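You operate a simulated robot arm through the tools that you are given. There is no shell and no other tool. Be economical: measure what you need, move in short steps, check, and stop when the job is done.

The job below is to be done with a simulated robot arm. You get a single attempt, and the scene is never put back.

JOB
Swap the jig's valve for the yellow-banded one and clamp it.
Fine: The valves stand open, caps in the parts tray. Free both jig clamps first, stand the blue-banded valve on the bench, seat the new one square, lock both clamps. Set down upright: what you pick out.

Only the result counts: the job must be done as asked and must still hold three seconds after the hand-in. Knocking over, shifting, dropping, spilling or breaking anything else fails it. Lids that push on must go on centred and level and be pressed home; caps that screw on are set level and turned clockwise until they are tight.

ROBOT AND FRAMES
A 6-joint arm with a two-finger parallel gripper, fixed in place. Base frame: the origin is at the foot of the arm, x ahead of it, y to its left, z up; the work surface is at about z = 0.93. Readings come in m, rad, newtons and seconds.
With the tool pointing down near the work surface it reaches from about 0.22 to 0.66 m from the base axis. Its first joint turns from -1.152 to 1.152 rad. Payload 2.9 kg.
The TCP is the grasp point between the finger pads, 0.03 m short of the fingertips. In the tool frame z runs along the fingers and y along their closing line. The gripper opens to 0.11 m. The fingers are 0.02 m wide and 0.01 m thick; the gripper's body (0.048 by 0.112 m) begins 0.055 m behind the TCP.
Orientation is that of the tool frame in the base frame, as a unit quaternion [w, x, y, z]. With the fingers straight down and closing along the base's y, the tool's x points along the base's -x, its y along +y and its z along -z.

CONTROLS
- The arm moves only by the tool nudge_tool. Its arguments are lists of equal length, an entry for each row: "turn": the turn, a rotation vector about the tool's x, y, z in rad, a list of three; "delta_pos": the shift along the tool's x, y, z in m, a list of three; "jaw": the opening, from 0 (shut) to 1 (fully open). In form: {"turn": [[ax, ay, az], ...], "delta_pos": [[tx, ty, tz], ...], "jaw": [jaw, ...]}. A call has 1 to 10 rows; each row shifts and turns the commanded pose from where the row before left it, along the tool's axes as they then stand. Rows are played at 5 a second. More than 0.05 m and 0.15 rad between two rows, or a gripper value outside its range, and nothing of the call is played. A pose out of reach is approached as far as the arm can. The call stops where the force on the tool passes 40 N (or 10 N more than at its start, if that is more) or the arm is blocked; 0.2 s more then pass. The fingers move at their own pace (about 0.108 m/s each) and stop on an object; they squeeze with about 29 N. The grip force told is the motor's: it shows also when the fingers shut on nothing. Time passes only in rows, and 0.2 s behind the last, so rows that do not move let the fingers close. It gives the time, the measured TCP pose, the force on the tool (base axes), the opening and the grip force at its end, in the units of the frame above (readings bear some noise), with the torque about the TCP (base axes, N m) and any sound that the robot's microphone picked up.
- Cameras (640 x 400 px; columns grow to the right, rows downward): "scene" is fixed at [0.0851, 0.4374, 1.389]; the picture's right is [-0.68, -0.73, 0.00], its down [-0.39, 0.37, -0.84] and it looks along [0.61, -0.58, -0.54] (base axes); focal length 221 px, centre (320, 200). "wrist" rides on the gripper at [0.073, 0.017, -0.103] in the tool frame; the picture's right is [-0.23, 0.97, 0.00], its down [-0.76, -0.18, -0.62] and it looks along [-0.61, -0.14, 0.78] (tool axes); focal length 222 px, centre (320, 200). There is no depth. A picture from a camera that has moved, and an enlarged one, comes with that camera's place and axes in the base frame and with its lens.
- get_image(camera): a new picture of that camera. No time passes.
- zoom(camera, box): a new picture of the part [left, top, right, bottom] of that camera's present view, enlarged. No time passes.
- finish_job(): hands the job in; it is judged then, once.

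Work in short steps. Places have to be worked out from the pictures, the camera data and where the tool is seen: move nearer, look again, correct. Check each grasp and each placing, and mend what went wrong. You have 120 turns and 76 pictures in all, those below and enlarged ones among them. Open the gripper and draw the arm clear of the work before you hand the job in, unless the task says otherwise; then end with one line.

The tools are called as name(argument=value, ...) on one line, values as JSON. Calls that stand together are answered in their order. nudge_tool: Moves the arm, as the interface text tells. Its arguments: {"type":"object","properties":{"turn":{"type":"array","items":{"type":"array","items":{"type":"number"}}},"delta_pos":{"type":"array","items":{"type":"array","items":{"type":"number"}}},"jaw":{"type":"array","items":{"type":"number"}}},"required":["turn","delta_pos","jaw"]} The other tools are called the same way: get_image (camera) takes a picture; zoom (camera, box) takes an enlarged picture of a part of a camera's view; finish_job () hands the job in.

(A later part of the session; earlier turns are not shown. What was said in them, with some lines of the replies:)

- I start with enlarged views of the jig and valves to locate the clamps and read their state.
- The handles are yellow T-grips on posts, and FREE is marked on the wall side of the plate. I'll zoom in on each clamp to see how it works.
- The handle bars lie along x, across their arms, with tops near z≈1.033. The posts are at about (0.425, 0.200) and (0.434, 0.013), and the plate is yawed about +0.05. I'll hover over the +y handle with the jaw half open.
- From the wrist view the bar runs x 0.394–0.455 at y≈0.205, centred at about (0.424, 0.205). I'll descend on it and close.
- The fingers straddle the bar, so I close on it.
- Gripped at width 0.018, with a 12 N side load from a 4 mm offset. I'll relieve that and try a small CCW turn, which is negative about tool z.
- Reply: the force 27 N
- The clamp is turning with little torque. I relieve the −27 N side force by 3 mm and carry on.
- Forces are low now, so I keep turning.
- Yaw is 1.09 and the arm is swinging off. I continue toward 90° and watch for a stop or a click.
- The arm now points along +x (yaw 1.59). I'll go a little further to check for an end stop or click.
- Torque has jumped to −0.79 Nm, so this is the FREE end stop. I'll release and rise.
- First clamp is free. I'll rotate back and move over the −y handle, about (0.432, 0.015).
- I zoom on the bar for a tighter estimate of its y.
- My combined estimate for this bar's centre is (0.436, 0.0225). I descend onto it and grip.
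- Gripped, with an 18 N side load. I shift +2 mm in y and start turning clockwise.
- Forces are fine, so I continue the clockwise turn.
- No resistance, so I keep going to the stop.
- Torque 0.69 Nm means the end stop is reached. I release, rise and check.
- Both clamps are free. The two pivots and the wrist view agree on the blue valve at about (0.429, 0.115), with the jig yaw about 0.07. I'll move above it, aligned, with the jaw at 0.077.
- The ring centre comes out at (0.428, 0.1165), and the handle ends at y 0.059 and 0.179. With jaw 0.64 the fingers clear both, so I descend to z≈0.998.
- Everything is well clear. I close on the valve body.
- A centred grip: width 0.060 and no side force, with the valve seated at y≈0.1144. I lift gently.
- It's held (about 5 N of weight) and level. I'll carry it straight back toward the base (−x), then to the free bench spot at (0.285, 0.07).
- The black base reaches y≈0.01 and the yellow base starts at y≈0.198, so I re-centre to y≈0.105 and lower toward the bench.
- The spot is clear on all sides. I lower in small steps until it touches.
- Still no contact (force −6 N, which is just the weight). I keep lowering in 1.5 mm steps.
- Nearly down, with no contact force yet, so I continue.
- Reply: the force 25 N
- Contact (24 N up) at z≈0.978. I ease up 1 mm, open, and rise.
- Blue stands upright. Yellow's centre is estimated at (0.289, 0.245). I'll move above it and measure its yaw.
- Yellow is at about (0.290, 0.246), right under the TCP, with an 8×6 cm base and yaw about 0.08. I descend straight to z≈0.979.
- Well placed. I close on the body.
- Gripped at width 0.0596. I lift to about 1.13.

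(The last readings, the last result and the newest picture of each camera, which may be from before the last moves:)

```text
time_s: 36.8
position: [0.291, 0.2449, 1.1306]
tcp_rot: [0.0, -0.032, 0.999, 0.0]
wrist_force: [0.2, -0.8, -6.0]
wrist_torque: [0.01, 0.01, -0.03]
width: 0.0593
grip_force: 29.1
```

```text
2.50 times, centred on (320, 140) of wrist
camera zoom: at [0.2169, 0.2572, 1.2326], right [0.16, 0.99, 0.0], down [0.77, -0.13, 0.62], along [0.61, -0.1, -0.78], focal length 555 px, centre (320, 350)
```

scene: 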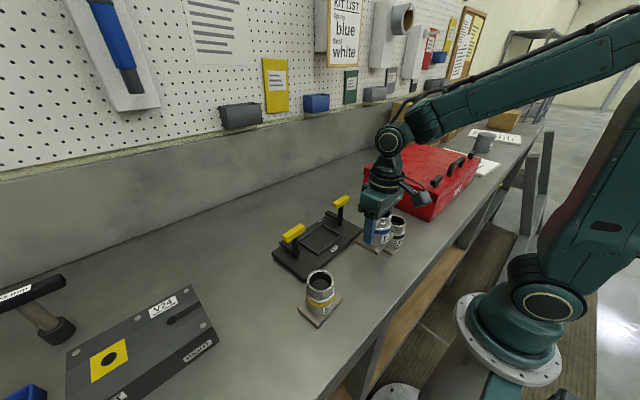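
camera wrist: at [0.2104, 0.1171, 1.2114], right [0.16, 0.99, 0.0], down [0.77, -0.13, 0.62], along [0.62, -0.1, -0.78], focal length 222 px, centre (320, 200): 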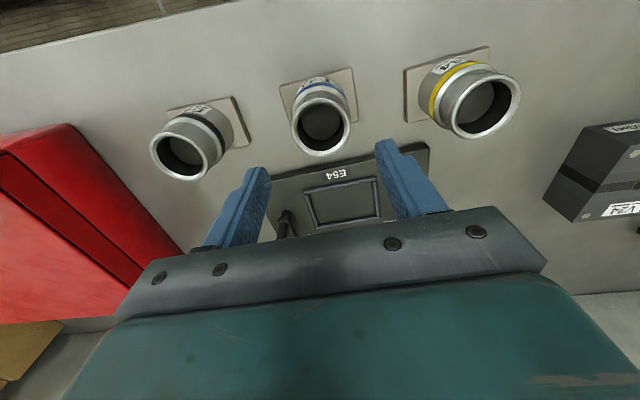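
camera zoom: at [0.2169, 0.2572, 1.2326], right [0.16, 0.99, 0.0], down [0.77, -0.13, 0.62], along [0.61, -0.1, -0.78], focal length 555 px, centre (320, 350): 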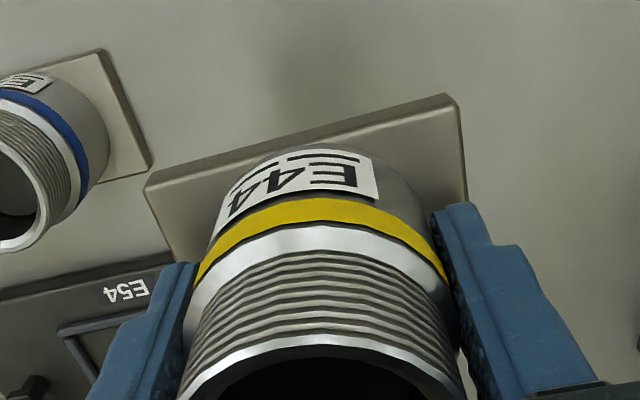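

It's held. Compared with blue, yellow sits about 0.04 rad more CCW in the grip. I carry it over the jig at this height to compare the edges there.

nudge_tool(turn=[[0, 0, 0], [0, 0, 0], [0, 0, 0], [0, 0, 0]], delta_pos=[[-0.0326, -0.0348, 0], [-0.0326, -0.0348, 0], [-0.0326, -0.0348, 0], [-0.0326, -0.0348, 0]], jaw=[0.35, 0.35, 0.35, 0.35])

nudge_tool(turn=[[0, 0, 0.035], [0, 0, 0], [0, 0, 0]], delta_pos=[[0, 0, 0.03], [0, 0, 0.03], [0, 0, 0.02]], jaw=[0.35, 0.35, 0.35])

zoom(camera="wrist", box=[220, 40, 420, 200])

zoom(camera="scene", box=[270, 190, 370, 290])

```text
time_s: 37.8
position: [0.4287, 0.1151, 1.1292]
tcp_rot: [0.0, -0.033, 0.999, 0.0]
wrist_force: [0.6, -0.5, -5.7]
wrist_torque: [0.02, 0.0, -0.03]
width: 0.0596
grip_force: 29.3
```

```text
time_s: 38.6
position: [0.4294, 0.1146, 1.0483]
tcp_rot: [0.001, -0.015, 1.0, 0.0]
wrist_force: [-0.2, 0.7, -5.6]
wrist_torque: [0.02, 0.03, 0.02]
width: 0.0595
grip_force: 29.2
```

```text
2.50 times, centred on (320, 120) of wrist
camera zoom: at [0.3561, 0.1299, 1.1512], right [0.2, 0.98, 0.0], down [0.77, -0.15, 0.62], along [0.61, -0.12, -0.78], focal length 555 px, centre (320, 400)
```

zoom: 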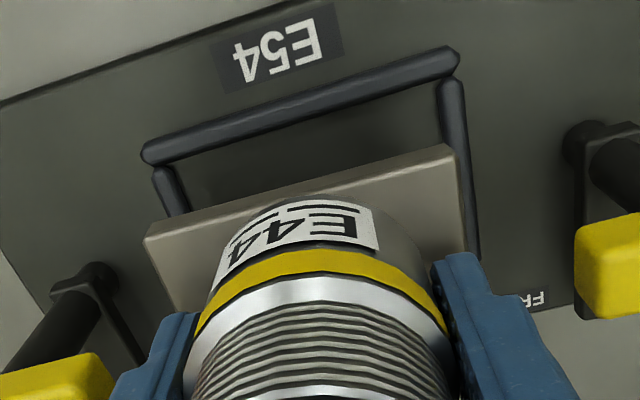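

```text
4.00 times, centred on (320, 240) of scene
camera zoom: at [0.0852, 0.4374, 1.389], right [-0.68, -0.73, 0.0], down [-0.39, 0.37, -0.84], along [0.61, -0.58, -0.54], focal length 884 px, centre (320, 40)
```

zoom: 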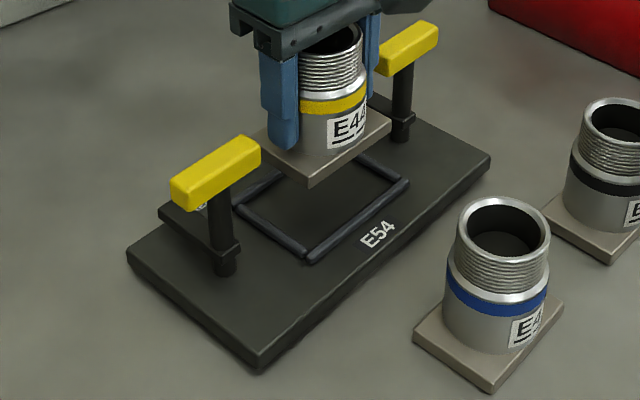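

Edge directions from the image: pocket yaw 0.071, base yaw about 0.087. I turn 0.015 CW, shift −1 mm in x (blue's seated reference), and lower to about 1.5 cm above seat.

nudge_tool(turn=[[0, 0, 0.015], [0, 0, 0]], delta_pos=[[0.001, 0, 0.016], [0, 0, 0.016]], jaw=[0.35, 0.35])

zoom(camera="wrist", box=[240, 70, 400, 170])

zoom(camera="scene", box=[285, 210, 355, 270])

```text
time_s: 39.2
position: [0.4296, 0.1151, 1.017]
tcp_rot: [0.001, -0.007, 1.0, -0.001]
wrist_force: [-0.5, -0.4, -6.1]
wrist_torque: [-0.01, 0.01, -0.01]
width: 0.0598
grip_force: 28.3
```

```text
4.00 times, centred on (320, 120) of wrist
camera zoom: at [0.3559, 0.131, 1.1196], right [0.21, 0.98, 0.0], down [0.76, -0.17, 0.62], along [0.61, -0.13, -0.78], focal length 888 px, centre (320, 520)
```

zoom: 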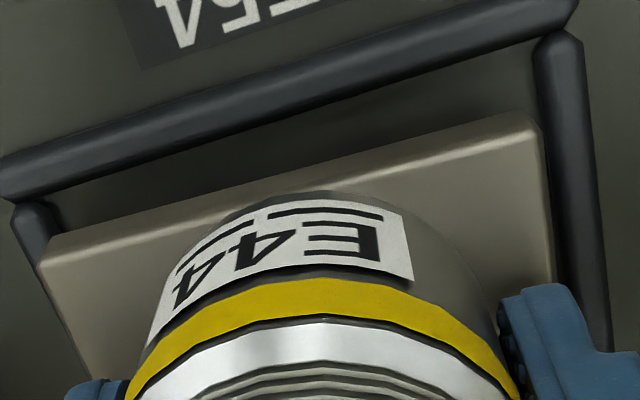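

```text
6.67 times, centred on (320, 240) of scene
camera zoom: at [0.0852, 0.4374, 1.389], right [-0.68, -0.73, 0.0], down [-0.39, 0.37, -0.84], along [0.61, -0.58, -0.54], focal length 1474 px, centre (320, -67)
```

zoom: 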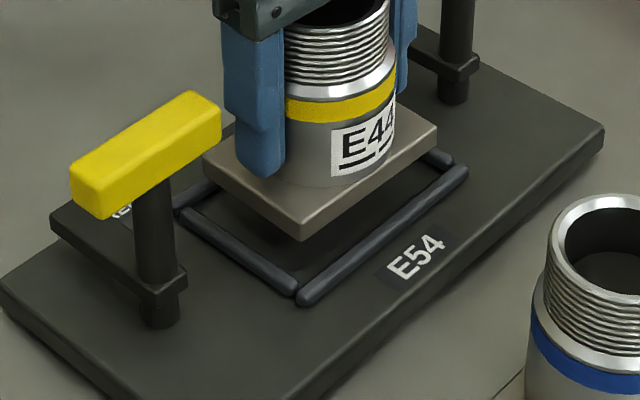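

I need a more precise yaw comparison, so I zoom on the left and right corners.

zoom(camera="wrist", box=[236, 100, 300, 140])

zoom(camera="wrist", box=[336, 70, 400, 110])

```text
10.00 times, centred on (268, 120) of wrist
camera zoom: at [0.3559, 0.131, 1.1196], right [0.21, 0.98, 0.0], down [0.76, -0.17, 0.62], along [0.61, -0.13, -0.78], focal length 2221 px, centre (840, 1000)
```

zoom: 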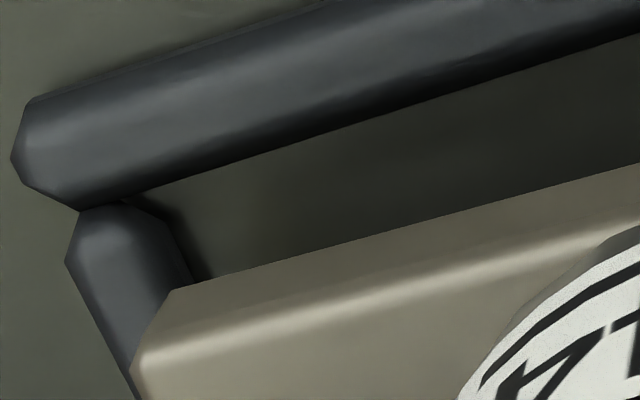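

```text
10.00 times, centred on (368, 90) of wrist
camera zoom: at [0.3559, 0.131, 1.1196], right [0.21, 0.98, 0.0], down [0.76, -0.17, 0.62], along [0.61, -0.13, -0.78], focal length 2221 px, centre (-160, 1300)
```

zoom: 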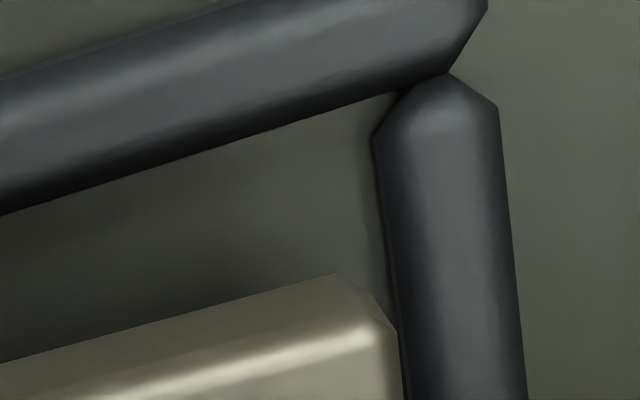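

More precise: base yaw is 0.042 against pocket 0.073, so I turn back +0.03 CCW. The y gaps look centred. I shift another −1 mm in x and lower to just above the rails.

nudge_tool(turn=[[0, 0, -0.03], [0, 0, 0]], delta_pos=[[0.001, 0, 0.003], [0, 0, 0.004]], jaw=[0.35, 0.35])

zoom(camera="wrist", box=[236, 100, 300, 140])

zoom(camera="wrist", box=[336, 70, 400, 110])

zoom(camera="scene", box=[285, 215, 355, 265])

```text
time_s: 39.8
position: [0.4284, 0.114, 1.0099]
tcp_rot: [0.0, -0.022, 1.0, 0.0]
wrist_force: [0.5, -0.4, -6.0]
wrist_torque: [0.0, -0.01, -0.02]
width: 0.0598
grip_force: 29.2
```

```text
10.00 times, centred on (268, 120) of wrist
camera zoom: at [0.3545, 0.1286, 1.1124], right [0.18, 0.98, 0.0], down [0.77, -0.14, 0.62], along [0.61, -0.11, -0.78], focal length 2221 px, centre (840, 1000)
```

zoom: 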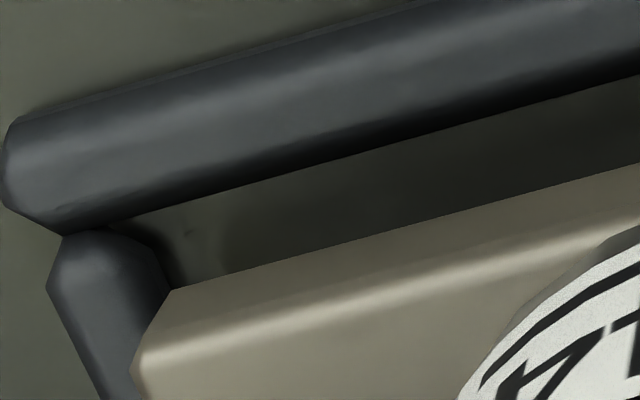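

```text
10.00 times, centred on (368, 90) of wrist
camera zoom: at [0.3545, 0.1286, 1.1124], right [0.18, 0.98, 0.0], down [0.77, -0.14, 0.62], along [0.61, -0.11, -0.78], focal length 2221 px, centre (-160, 1300)
```

zoom: 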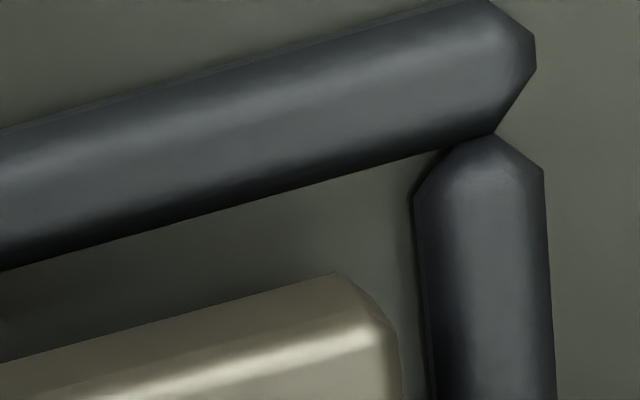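

```text
8.00 times, centred on (320, 240) of scene
camera zoom: at [0.0852, 0.4374, 1.389], right [-0.68, -0.73, 0.0], down [-0.39, 0.37, -0.84], along [0.61, -0.58, -0.54], focal length 1769 px, centre (320, -120)
```

zoom: 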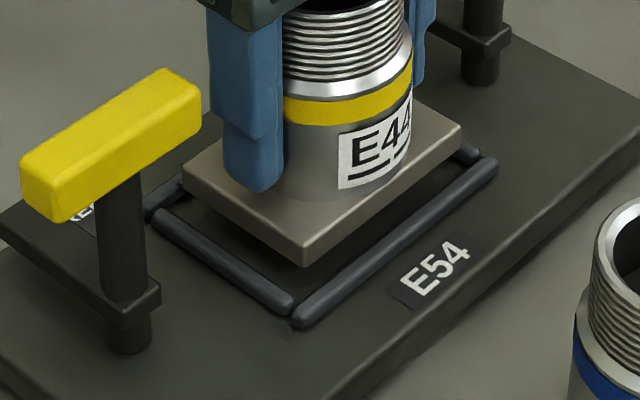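

Yaw now matches (0.078 against 0.079). The base sits about 2 mm too far −y and 1 mm too far +x. I correct both and lower to just above the rail tops.

nudge_tool(turn=[[0, 0, 0], [0, 0, 0]], delta_pos=[[0.0011, 0.002, 0], [0, 0, 0.003]], jaw=[0.35, 0.35])

zoom(camera="wrist", box=[236, 100, 300, 140])

zoom(camera="wrist", box=[336, 70, 400, 110])

```text
time_s: 40.4
position: [0.4256, 0.117, 1.0062]
tcp_rot: [0.0, -0.022, 1.0, 0.0]
wrist_force: [-0.8, -0.9, -6.1]
wrist_torque: [0.01, 0.02, 0.0]
width: 0.0596
grip_force: 28.7
```

```text
10.00 times, centred on (268, 120) of wrist
camera zoom: at [0.3535, 0.1307, 1.1093], right [0.18, 0.98, 0.0], down [0.77, -0.14, 0.62], along [0.61, -0.11, -0.78], focal length 2221 px, centre (840, 1000)
```

zoom: 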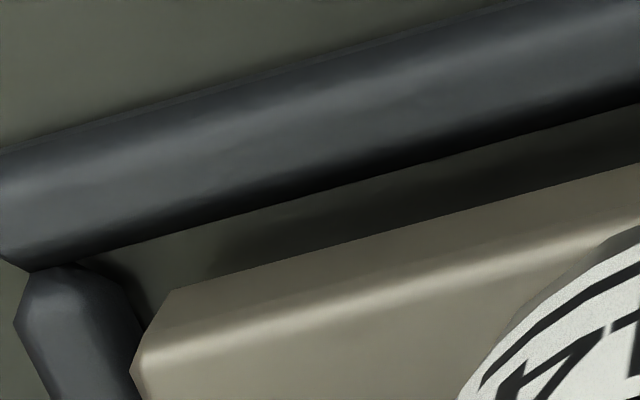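

```text
10.00 times, centred on (368, 90) of wrist
camera zoom: at [0.3535, 0.1307, 1.1093], right [0.18, 0.98, 0.0], down [0.77, -0.14, 0.62], along [0.61, -0.11, -0.78], focal length 2221 px, centre (-160, 1300)
```

zoom: 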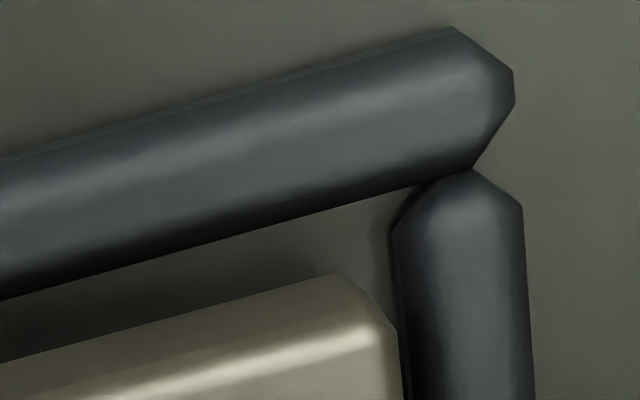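

Gaps are now about 1 mm on each side and 2 mm in front, so it's centred. I lower gently until it touches.

nudge_tool(turn=[[0, 0, 0], [0, 0, 0]], delta_pos=[[0, 0, 0.0015], [0, 0, 0.0015]], jaw=[0.35, 0.35])

```text
time_s: 41.0
position: [0.4271, 0.1173, 1.0044]
tcp_rot: [0.0, -0.023, 1.0, -0.001]
wrist_force: [0.8, 0.4, -5.0]
wrist_torque: [0.02, 0.02, 0.01]
width: 0.0597
grip_force: 29.2
```

nudge_tool(turn=[[0, 0, 0], [0, 0, 0]], delta_pos=[[0, 0, 0.0015], [0, 0, 0.0015]], jaw=[0.35, 0.35])

```text
time_s: 41.6
position: [0.4267, 0.1169, 1.0006]
tcp_rot: [0.001, -0.022, 1.0, -0.001]
wrist_force: [0.7, -0.6, -5.5]
wrist_torque: [0.02, 0.01, 0.01]
width: 0.0595
grip_force: 29.2
```

No contact yet at z 1.0006. I continue in small steps.

nudge_tool(turn=[[0, 0, 0], [0, 0, 0]], delta_pos=[[0, 0, 0.0015], [0, 0, 0.001]], jaw=[0.35, 0.35])

zoom(camera="scene", box=[285, 215, 355, 265])

```text
time_s: 42.2
position: [0.4266, 0.1173, 0.9979]
tcp_rot: [0.001, -0.023, 1.0, 0.001]
wrist_force: [-0.2, -0.7, -6.6]
wrist_torque: [0.01, 0.05, -0.01]
width: 0.0596
grip_force: 29.4
```

```text
8.00 times, centred on (320, 240) of scene
camera zoom: at [0.0852, 0.4374, 1.389], right [-0.68, -0.73, 0.0], down [-0.39, 0.37, -0.84], along [0.61, -0.58, -0.54], focal length 1769 px, centre (320, -120)
```

zoom: 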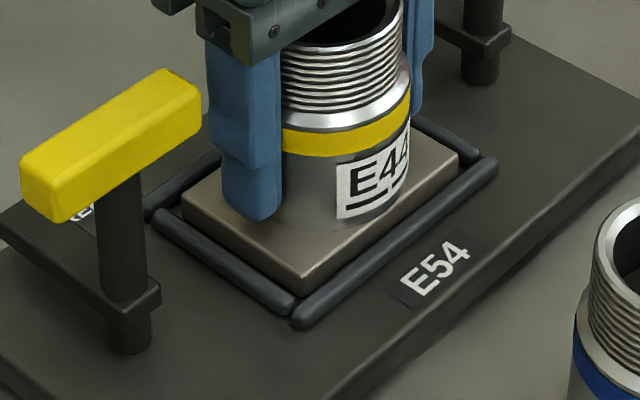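

The base is entering the pocket evenly. I continue to the floor.

nudge_tool(turn=[[0, 0, 0], [0, 0, 0]], delta_pos=[[0, 0, 0.001], [0, 0, 0.001]], jaw=[0.35, 0.35])

```text
time_s: 42.8
position: [0.427, 0.1179, 0.998]
tcp_rot: [0.002, -0.023, 1.0, 0.0]
wrist_force: [-5.4, -0.7, 18.3]
wrist_torque: [-0.45, 0.57, -0.14]
width: 0.0598
grip_force: 29.3
```

Contact at z≈0.998, with 18 N up. I check the seating before releasing.

zoom(camera="scene", box=[285, 215, 355, 265])

zoom(camera="wrist", box=[240, 70, 400, 170])

```text
8.00 times, centred on (320, 240) of scene
camera zoom: at [0.0847, 0.4373, 1.389], right [-0.68, -0.73, 0.0], down [-0.39, 0.37, -0.84], along [0.61, -0.57, -0.54], focal length 1769 px, centre (320, -120)
```

zoom: 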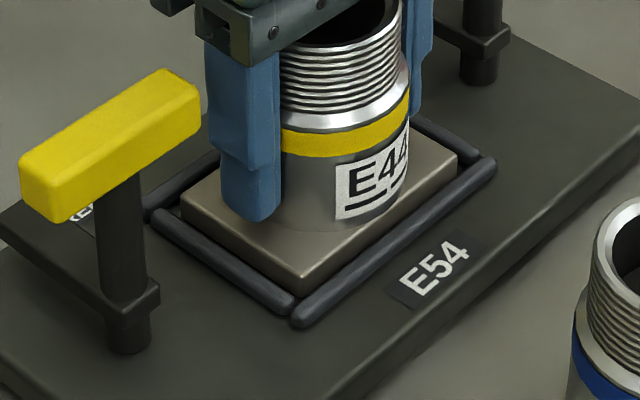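

```text
4.00 times, centred on (320, 120) of wrist
camera zoom: at [0.3529, 0.1307, 1.1007], right [0.18, 0.98, 0.0], down [0.77, -0.14, 0.63], along [0.62, -0.11, -0.78], focal length 888 px, centre (320, 520)
```

zoom: 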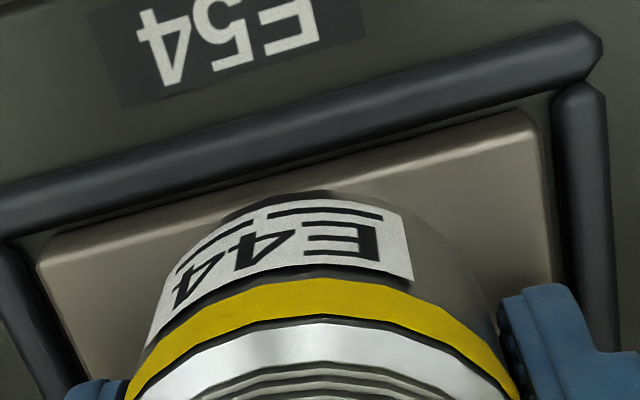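

It sits squarely inside the rails. I ease up 1 mm, open just enough, and rise.

nudge_tool(turn=[[0, 0, 0], [0, 0, 0], [0, 0, 0], [0, 0, 0], [0, 0, 0], [0, 0, 0]], delta_pos=[[0, 0, -0.001], [0, 0, 0], [0, 0, 0], [0, 0, -0.03], [0, 0, -0.04], [0, 0, -0.04]], jaw=[0.35, 0.64, 0.64, 0.64, 0.64, 0.64])

zoom(camera="scene", box=[270, 190, 400, 290])

zoom(camera="wrist", box=[220, 20, 420, 170])

```text
time_s: 44.2
position: [0.4247, 0.1185, 1.1084]
tcp_rot: [-0.001, -0.022, 1.0, 0.0]
wrist_force: [-0.2, 0.3, -0.5]
wrist_torque: [0.02, -0.02, -0.01]
width: 0.0705
grip_force: 0.0
```

```text
4.00 times, centred on (335, 240) of scene
camera zoom: at [0.0851, 0.4374, 1.389], right [-0.68, -0.73, 0.0], down [-0.39, 0.37, -0.84], along [0.61, -0.58, -0.54], focal length 884 px, centre (260, 40)
```

zoom: 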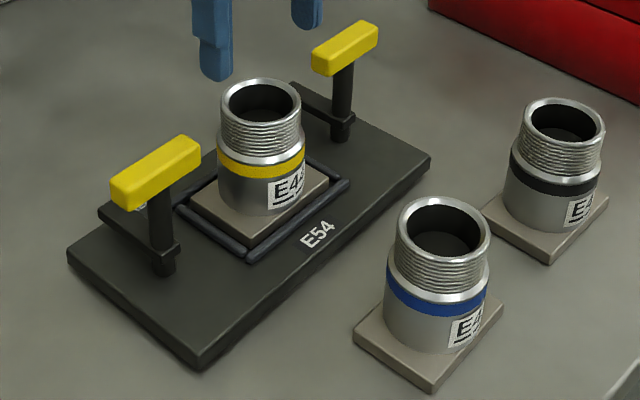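

```text
2.67 times, centred on (320, 95) of wrist
camera zoom: at [0.3518, 0.1311, 1.2107], right [0.18, 0.98, 0.0], down [0.77, -0.14, 0.62], along [0.61, -0.11, -0.78], focal length 592 px, centre (320, 480)
```

zoom: 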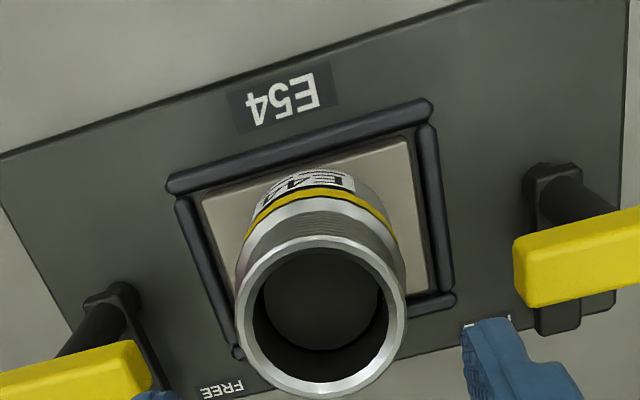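

The yellow valve is seated squarely. Next I lock the +y clamp: move over its pivot at (0.4225, 0.2045) and turn the tool to the handle's free yaw, about 1.65.

nudge_tool(turn=[[0, 0, 0], [0, 0, 0], [0, 0, -0.148], [0, 0, -0.148], [0, 0, -0.148], [0, 0, -0.148], [0, 0, -0.148], [0, 0, -0.148], [0, 0, -0.148], [0, 0, -0.148]], delta_pos=[[-0.0006, 0.043, -0.02], [-0.0007, 0.043, 0], [0, 0, 0], [0, 0, 0], [0, 0, 0], [0, 0, 0], [0, 0, 0], [0, 0, 0], [0, 0, 0], [0, 0, 0]], jaw=[0.55, 0.55, 0.55, 0.55, 0.55, 0.55, 0.55, 0.55, 0.55, 0.55])

nudge_tool(turn=[[0, 0, -0.14], [0, 0, -0.14], [0, 0, -0.14]], delta_pos=[[0, 0, 0], [0, 0, 0], [0, 0, 0]], jaw=[0.55, 0.55, 0.55])

zoom(camera="wrist", box=[220, 20, 420, 170])

```text
time_s: 46.4
position: [0.4241, 0.2028, 1.1273]
tcp_rot: [0.0, -0.578, 0.816, 0.0]
wrist_force: [0.5, -0.7, -0.5]
wrist_torque: [0.03, 0.0, -0.01]
width: 0.0606
grip_force: 0.1
```

```text
time_s: 47.2
position: [0.4233, 0.2025, 1.1281]
tcp_rot: [-0.001, 0.734, -0.679, 0.001]
wrist_force: [-0.3, -0.3, -0.4]
wrist_torque: [0.01, -0.01, 0.01]
width: 0.0603
grip_force: 0.0
```

```text
2.67 times, centred on (320, 95) of wrist
camera zoom: at [0.4123, 0.1291, 1.2305], right [-0.99, 0.15, 0.0], down [0.12, 0.77, 0.62], along [0.09, 0.62, -0.78], focal length 592 px, centre (320, 480)
```

zoom: 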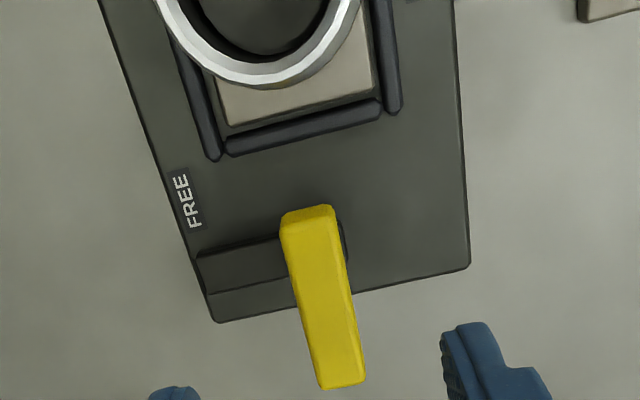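

The bar is right under the tool with matching yaw. I make a small correction, descend to 1.0245 and grip.

nudge_tool(turn=[[0, 0, 0], [0, 0, 0], [0, 0, 0], [0, 0, 0], [0, 0, 0], [0, 0, 0]], delta_pos=[[-0.002, 0.0008, 0.03], [0, 0, 0.04], [0, 0, 0.033], [0, 0, 0], [0, 0, 0], [0, 0, 0]], jaw=[0.55, 0.55, 0.55, 0.1, 0.1, 0.1])

```text
time_s: 48.6
position: [0.4232, 0.204, 1.024]
tcp_rot: [0.0, 0.734, -0.679, -0.001]
wrist_force: [-11.4, -1.6, 0.5]
wrist_torque: [0.52, -0.35, -0.11]
width: 0.0178
grip_force: 29.5
```

Gripped. I relieve the −11 N x load and start turning CW toward lock.

nudge_tool(turn=[[0, 0, 0], [0, 0, 0.1], [0, 0, 0.1], [0, 0, 0.1], [0, 0, 0.1]], delta_pos=[[0, 0.001, 0], [0, 0, 0], [0, 0, 0], [0, 0, 0], [0, 0, 0]], jaw=[0.1, 0.1, 0.1, 0.1, 0.1])

```text
time_s: 49.8
position: [0.4211, 0.2031, 1.0235]
tcp_rot: [-0.002, -0.583, 0.812, 0.0]
wrist_force: [-10.9, -8.1, -1.0]
wrist_torque: [0.64, -0.34, 0.04]
width: 0.0179
grip_force: 28.5
```

nudge_tool(turn=[[0, 0, 0], [0, 0, 0.1], [0, 0, 0.1], [0, 0, 0.1], [0, 0, 0.1], [0, 0, 0.1]], delta_pos=[[0.001, 0.0005, 0], [0, 0, 0], [0, 0, 0], [0, 0, 0], [0, 0, 0], [0, 0, 0]], jaw=[0.1, 0.1, 0.1, 0.1, 0.1, 0.1])

```text
time_s: 51.2
position: [0.4216, 0.2051, 1.0246]
tcp_rot: [0.001, -0.367, 0.93, 0.001]
wrist_force: [-3.6, 12.6, -0.1]
wrist_torque: [0.19, -0.21, 0.05]
width: 0.0177
grip_force: 28.8
```

Yaw is 0.75 with a +12 N y load. I correct 1 mm and continue.

nudge_tool(turn=[[0, 0, 0], [0, 0, 0.1], [0, 0, 0.1], [0, 0, 0.1], [0, 0, 0.1], [0, 0, 0.1]], delta_pos=[[-0.0007, 0.0007, 0], [0, 0, 0], [0, 0, 0], [0, 0, 0], [0, 0, 0], [0, 0, 0]], jaw=[0.1, 0.1, 0.1, 0.1, 0.1, 0.1])

zoom(camera="scene", box=[270, 190, 370, 290])

```text
time_s: 52.6
position: [0.4223, 0.2079, 1.0258]
tcp_rot: [0.002, -0.125, 0.992, 0.001]
wrist_force: [-6.5, 25.2, -0.4]
wrist_torque: [-0.16, -0.82, 0.11]
width: 0.0179
grip_force: 29.3
```

```text
4.00 times, centred on (320, 240) of scene
camera zoom: at [0.0851, 0.4382, 1.3887], right [-0.68, -0.73, 0.0], down [-0.39, 0.37, -0.84], along [0.61, -0.58, -0.54], focal length 884 px, centre (320, 40)
```

zoom: 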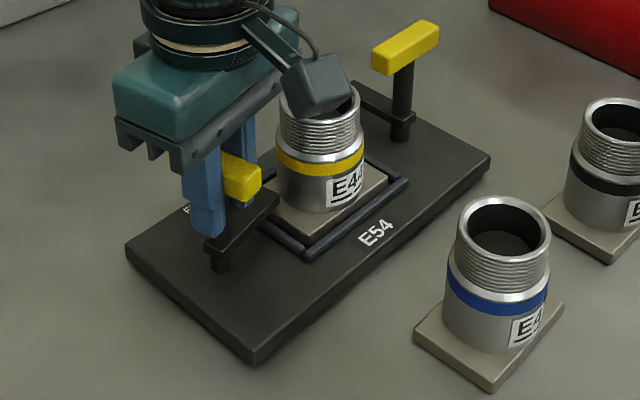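

25 N of y load: I shift +2.5 mm and turn on to the lock position.

nudge_tool(turn=[[0, 0, 0], [0, 0, 0.07], [0, 0, 0.07], [0, 0, 0.05]], delta_pos=[[0, 0.0025, 0], [0, 0, 0], [0, 0, 0], [0, 0, 0]], jaw=[0.1, 0.1, 0.1, 0.1])

```text
time_s: 53.6
position: [0.4211, 0.2066, 1.0247]
tcp_rot: [0.0, -0.03, 1.0, 0.0]
wrist_force: [-5.4, 8.0, -0.1]
wrist_torque: [-0.15, 0.65, 0.35]
width: 0.0176
grip_force: 29.1
```

Torque is rising to 0.35 near the original lock angle. I push a little further to the stop.

nudge_tool(turn=[[0, 0, 0.04]], delta_pos=[[0, 0.001, 0]], jaw=[0.1])

```text
time_s: 54.0
position: [0.4203, 0.2079, 1.0255]
tcp_rot: [-0.001, -0.008, 1.0, -0.002]
wrist_force: [-3.9, -0.7, 0.3]
wrist_torque: [0.07, -0.2, 0.82]
width: 0.0186
grip_force: 28.6
```

nudge_tool(turn=[[0, 0, 0.05], [0, 0, 0]], delta_pos=[[0, 0, 0], [0, 0, 0]], jaw=[0.1, 0.1])

zoom(camera="scene", box=[270, 190, 370, 290])

```text
time_s: 54.6
position: [0.4223, 0.2073, 1.0249]
tcp_rot: [0.001, 0.018, 1.0, 0.0]
wrist_force: [3.9, -7.4, 0.5]
wrist_torque: [0.07, 0.09, 0.79]
width: 0.0196
grip_force: 28.4
```

```text
4.00 times, centred on (320, 240) of scene
camera zoom: at [0.0853, 0.4372, 1.389], right [-0.68, -0.73, 0.0], down [-0.39, 0.37, -0.84], along [0.61, -0.57, -0.54], focal length 884 px, centre (320, 40)
```

zoom: 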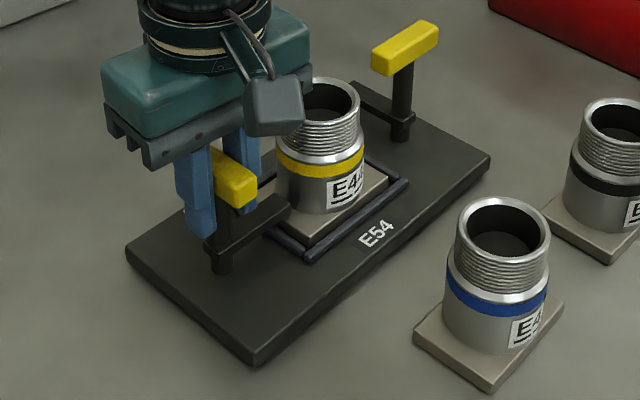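

The arm is hard against the lock stop, over the valve base. I unwind the tool a little, release and rise.

nudge_tool(turn=[[0, 0, -0.07], [0, 0, 0], [0, 0, 0], [0, 0, 0], [0, 0, 0], [0, 0, 0]], delta_pos=[[0, 0, 0], [0, 0, 0], [0, 0, 0], [0, 0, -0.03], [0, 0, -0.04], [0, 0, -0.04]], jaw=[0.1, 0.55, 0.55, 0.55, 0.55, 0.55])

zoom(camera="scene", box=[270, 190, 370, 290])

```text
time_s: 56.0
position: [0.4213, 0.2081, 1.1355]
tcp_rot: [0.001, -0.02, 1.0, 0.0]
wrist_force: [-0.4, 0.9, 0.3]
wrist_torque: [0.01, 0.0, 0.03]
width: 0.0605
grip_force: 0.0
```

```text
4.00 times, centred on (320, 240) of scene
camera zoom: at [0.0851, 0.4374, 1.389], right [-0.68, -0.73, 0.0], down [-0.39, 0.37, -0.84], along [0.61, -0.58, -0.54], focal length 884 px, centre (320, 40)
```

zoom: 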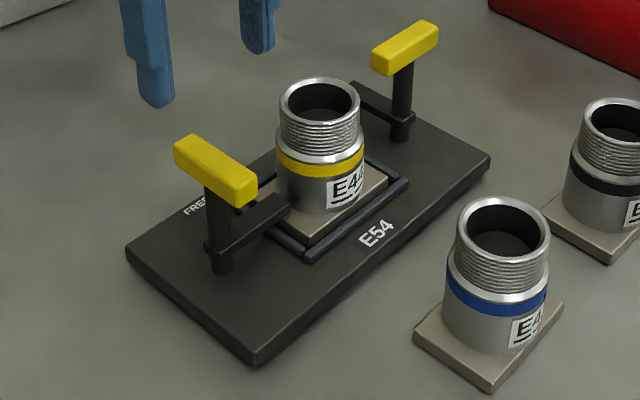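

Clamp 1 matches its original locked look. I move to the −y handle and turn to its free yaw, about −1.53.

nudge_tool(turn=[[0, 0, 0], [0, 0, 0], [0, 0, 0], [0, 0, 0], [0, 0, 0.143], [0, 0, 0.143], [0, 0, 0.143], [0, 0, 0.143], [0, 0, 0.143], [0, 0, 0.143]], delta_pos=[[-0.002, -0.046, 0], [-0.002, -0.046, 0], [-0.002, -0.046, 0], [-0.002, -0.046, 0], [0, 0, 0], [0, 0, 0], [0, 0, 0], [0, 0, 0], [0, 0, 0], [0, 0, 0]], jaw=[0.55, 0.55, 0.55, 0.55, 0.55, 0.55, 0.55, 0.55, 0.55, 0.55])

nudge_tool(turn=[[0, 0, 0.143], [0, 0, 0.143], [0, 0, 0.143], [0, 0, 0.143], [0, 0, 0.143]], delta_pos=[[0, 0, 0], [0, 0, 0], [0, 0, 0], [0, 0, 0], [0, 0, 0]], jaw=[0.55, 0.55, 0.55, 0.55, 0.55])

zoom(camera="wrist", box=[220, 20, 420, 170])

```text
time_s: 58.2
position: [0.4352, 0.025, 1.1346]
tcp_rot: [0.001, 0.399, 0.917, 0.0]
wrist_force: [0.4, -0.2, -0.2]
wrist_torque: [0.0, 0.0, 0.01]
width: 0.0605
grip_force: 0.0
```

```text
time_s: 59.4
position: [0.4361, 0.0249, 1.1344]
tcp_rot: [0.0, 0.694, 0.72, 0.0]
wrist_force: [0.4, -0.1, 0.1]
wrist_torque: [0.0, -0.03, -0.01]
width: 0.0605
grip_force: 0.1
```

```text
2.67 times, centred on (320, 95) of wrist
camera zoom: at [0.4498, 0.0981, 1.2373], right [0.98, -0.19, 0.0], down [-0.15, -0.77, 0.62], along [-0.12, -0.61, -0.78], focal length 592 px, centre (320, 480)
```

zoom: 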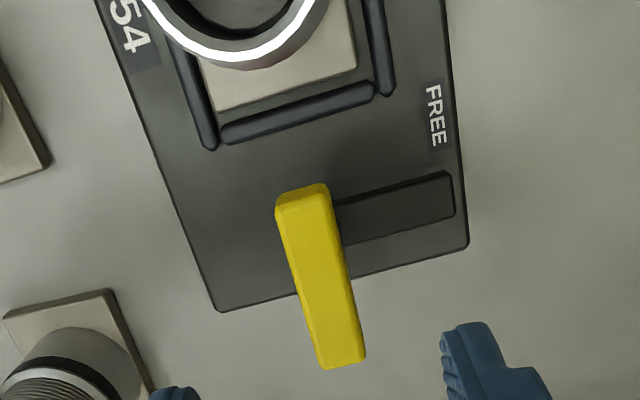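

Same alignment as on the first handle. I descend and grip.

nudge_tool(turn=[[0, 0, 0], [0, 0, 0], [0, 0, 0], [0, 0, 0], [0, 0, 0], [0, 0, 0]], delta_pos=[[0, 0, 0.03], [0, 0, 0.04], [0, 0, 0.04], [0, 0, 0], [0, 0, 0], [0, 0, 0]], jaw=[0.55, 0.55, 0.55, 0.1, 0.1, 0.1])

nudge_tool(turn=[[0, 0, -0.1], [0, 0, -0.1], [0, 0, -0.1]], delta_pos=[[0, 0, 0], [0, 0, 0], [0, 0, 0]], jaw=[0.1, 0.1, 0.1])

```text
time_s: 60.8
position: [0.437, 0.0244, 1.0237]
tcp_rot: [0.001, 0.693, 0.721, 0.001]
wrist_force: [13.0, -0.7, 0.1]
wrist_torque: [-0.27, 0.28, 0.54]
width: 0.0184
grip_force: 28.8
```

```text
time_s: 61.6
position: [0.4359, 0.0245, 1.0238]
tcp_rot: [-0.001, 0.579, 0.815, -0.001]
wrist_force: [7.8, -5.6, 0.0]
wrist_torque: [-0.5, -0.35, -0.04]
width: 0.0177
grip_force: 29.6
```

Turning freely with low loads, so I continue CCW.

nudge_tool(turn=[[0, 0, -0.1], [0, 0, -0.1], [0, 0, -0.1], [0, 0, -0.1], [0, 0, -0.1]], delta_pos=[[0, 0, 0], [0, 0, 0], [0, 0, 0], [0, 0, 0], [0, 0, 0]], jaw=[0.1, 0.1, 0.1, 0.1, 0.1])

```text
time_s: 62.8
position: [0.4355, 0.0254, 1.0252]
tcp_rot: [-0.001, 0.358, 0.934, -0.001]
wrist_force: [-3.2, -9.3, -0.6]
wrist_torque: [0.09, -0.01, 0.03]
width: 0.0177
grip_force: 29.1
```

nudge_tool(turn=[[0, 0, -0.1], [0, 0, -0.1], [0, 0, -0.1], [0, 0, -0.1], [0, 0, -0.1]], delta_pos=[[0, -0.001, 0], [0, 0, 0], [0, 0, 0], [0, 0, 0], [0, 0, 0]], jaw=[0.1, 0.1, 0.1, 0.1, 0.1])

```text
time_s: 64.0
position: [0.4361, 0.023, 1.025]
tcp_rot: [0.001, 0.116, 0.993, 0.0]
wrist_force: [1.9, -2.1, -0.1]
wrist_torque: [0.03, 0.41, 0.02]
width: 0.0177
grip_force: 29.2
```

Yaw is −0.23. I bring it to the lock stop.

nudge_tool(turn=[[0, 0, -0.1], [0, 0, -0.1], [0, 0, -0.08]], delta_pos=[[0, 0, 0], [0, 0, 0], [0, 0, 0]], jaw=[0.1, 0.1, 0.1])

nudge_tool(turn=[[0, 0, -0.05]], delta_pos=[[0, 0, 0]], jaw=[0.1])

```text
time_s: 64.8
position: [0.4355, 0.0235, 1.0236]
tcp_rot: [0.0, -0.024, 1.0, 0.0]
wrist_force: [0.2, -1.6, 0.1]
wrist_torque: [0.02, 0.23, 0.02]
width: 0.0177
grip_force: 28.9
```

```text
time_s: 65.2
position: [0.4356, 0.0238, 1.0237]
tcp_rot: [0.0, -0.048, 0.999, -0.001]
wrist_force: [0.8, -2.3, 0.5]
wrist_torque: [0.03, 0.06, -0.74]
width: 0.0184
grip_force: 29.0
```

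Stop reached (−0.74 Nm). I give one more firm push, then unwind, release and rise.

nudge_tool(turn=[[0, 0, -0.05], [0, 0, 0]], delta_pos=[[0, 0, 0], [0, 0, 0]], jaw=[0.1, 0.1])

nudge_tool(turn=[[0, 0, 0.07], [0, 0, 0], [0, 0, 0], [0, 0, 0], [0, 0, 0], [0, 0, 0], [0, 0, 0]], delta_pos=[[0, 0, 0], [0, 0, 0], [0, 0, 0], [0, 0, -0.03], [0, 0, -0.04], [0, 0, -0.05], [0, 0, -0.05]], jaw=[0.1, 0.55, 0.55, 0.55, 0.55, 0.55, 0.55])

zoom(camera="scene", box=[270, 190, 400, 290])

get_image(camera="wrist")

get_image(camera="scene")

```text
time_s: 65.8
position: [0.4357, 0.0245, 1.025]
tcp_rot: [0.001, -0.073, 0.997, 0.0]
wrist_force: [-0.9, -1.3, 0.1]
wrist_torque: [0.03, 0.16, -0.75]
width: 0.0191
grip_force: 29.2
```

```text
time_s: 67.4
position: [0.4353, 0.0246, 1.1946]
tcp_rot: [0.0, -0.038, 0.999, -0.001]
wrist_force: [-0.1, -0.1, 0.4]
wrist_torque: [0.0, 0.0, -0.03]
width: 0.0605
grip_force: 0.1
```

```text
4.00 times, centred on (335, 240) of scene
camera zoom: at [0.0851, 0.4374, 1.389], right [-0.68, -0.73, 0.0], down [-0.39, 0.37, -0.84], along [0.61, -0.58, -0.54], focal length 884 px, centre (260, 40)
```

zoom: 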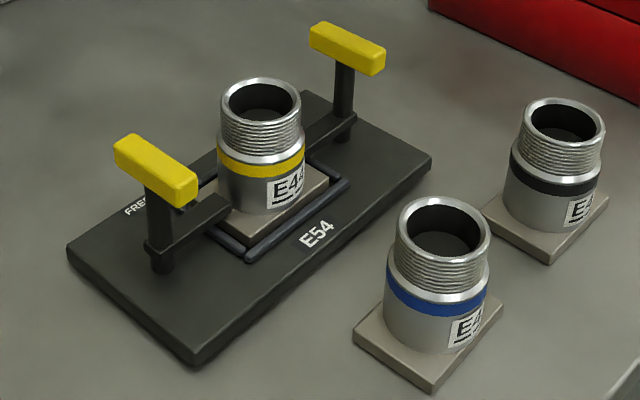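

```text
18 pictures are left
camera wrist: at [0.3614, 0.0358, 1.2979], right [0.15, 0.99, 0.0], down [0.77, -0.12, 0.62], along [0.62, -0.09, -0.78], focal length 222 px, centre (320, 200)
```

wrist: 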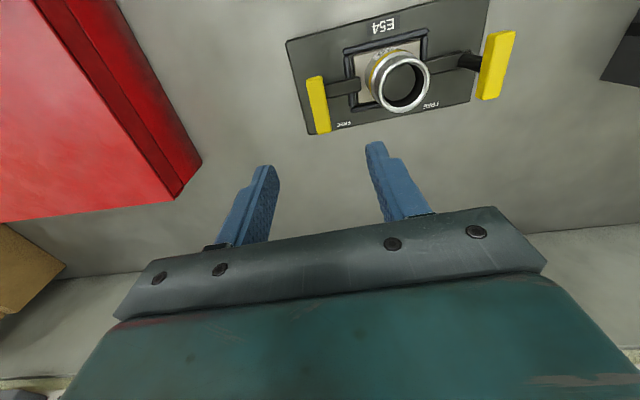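

```text
17 pictures are left
```

scene: 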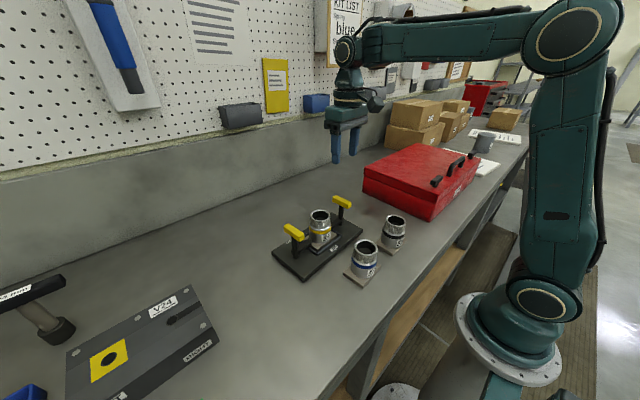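

Both clamps are locked over the yellow valve's base, and blue stands upright on the bench. I open the gripper fully, draw clear, and hand in.

nudge_tool(turn=[[0, 0, 0], [0, 0, 0], [0, 0, 0]], delta_pos=[[0, 0, -0.04], [0, 0, -0.04], [0, 0, 0]], jaw=[1, 1, 1])

finish_job()

```text
time_s: 68.2
position: [0.4349, 0.0245, 1.2775]
tcp_rot: [0.0, -0.039, 0.999, 0.0]
wrist_force: [0.5, 0.7, -0.2]
wrist_torque: [-0.01, -0.01, -0.02]
width: 0.1103
grip_force: 0.1
```

```text
The job is handed in.
```

The yellow-banded valve is seated square in the jig with both clamps turned to their lock stops, the blue-banded valve stands upright on the bench, and the job is handed in.
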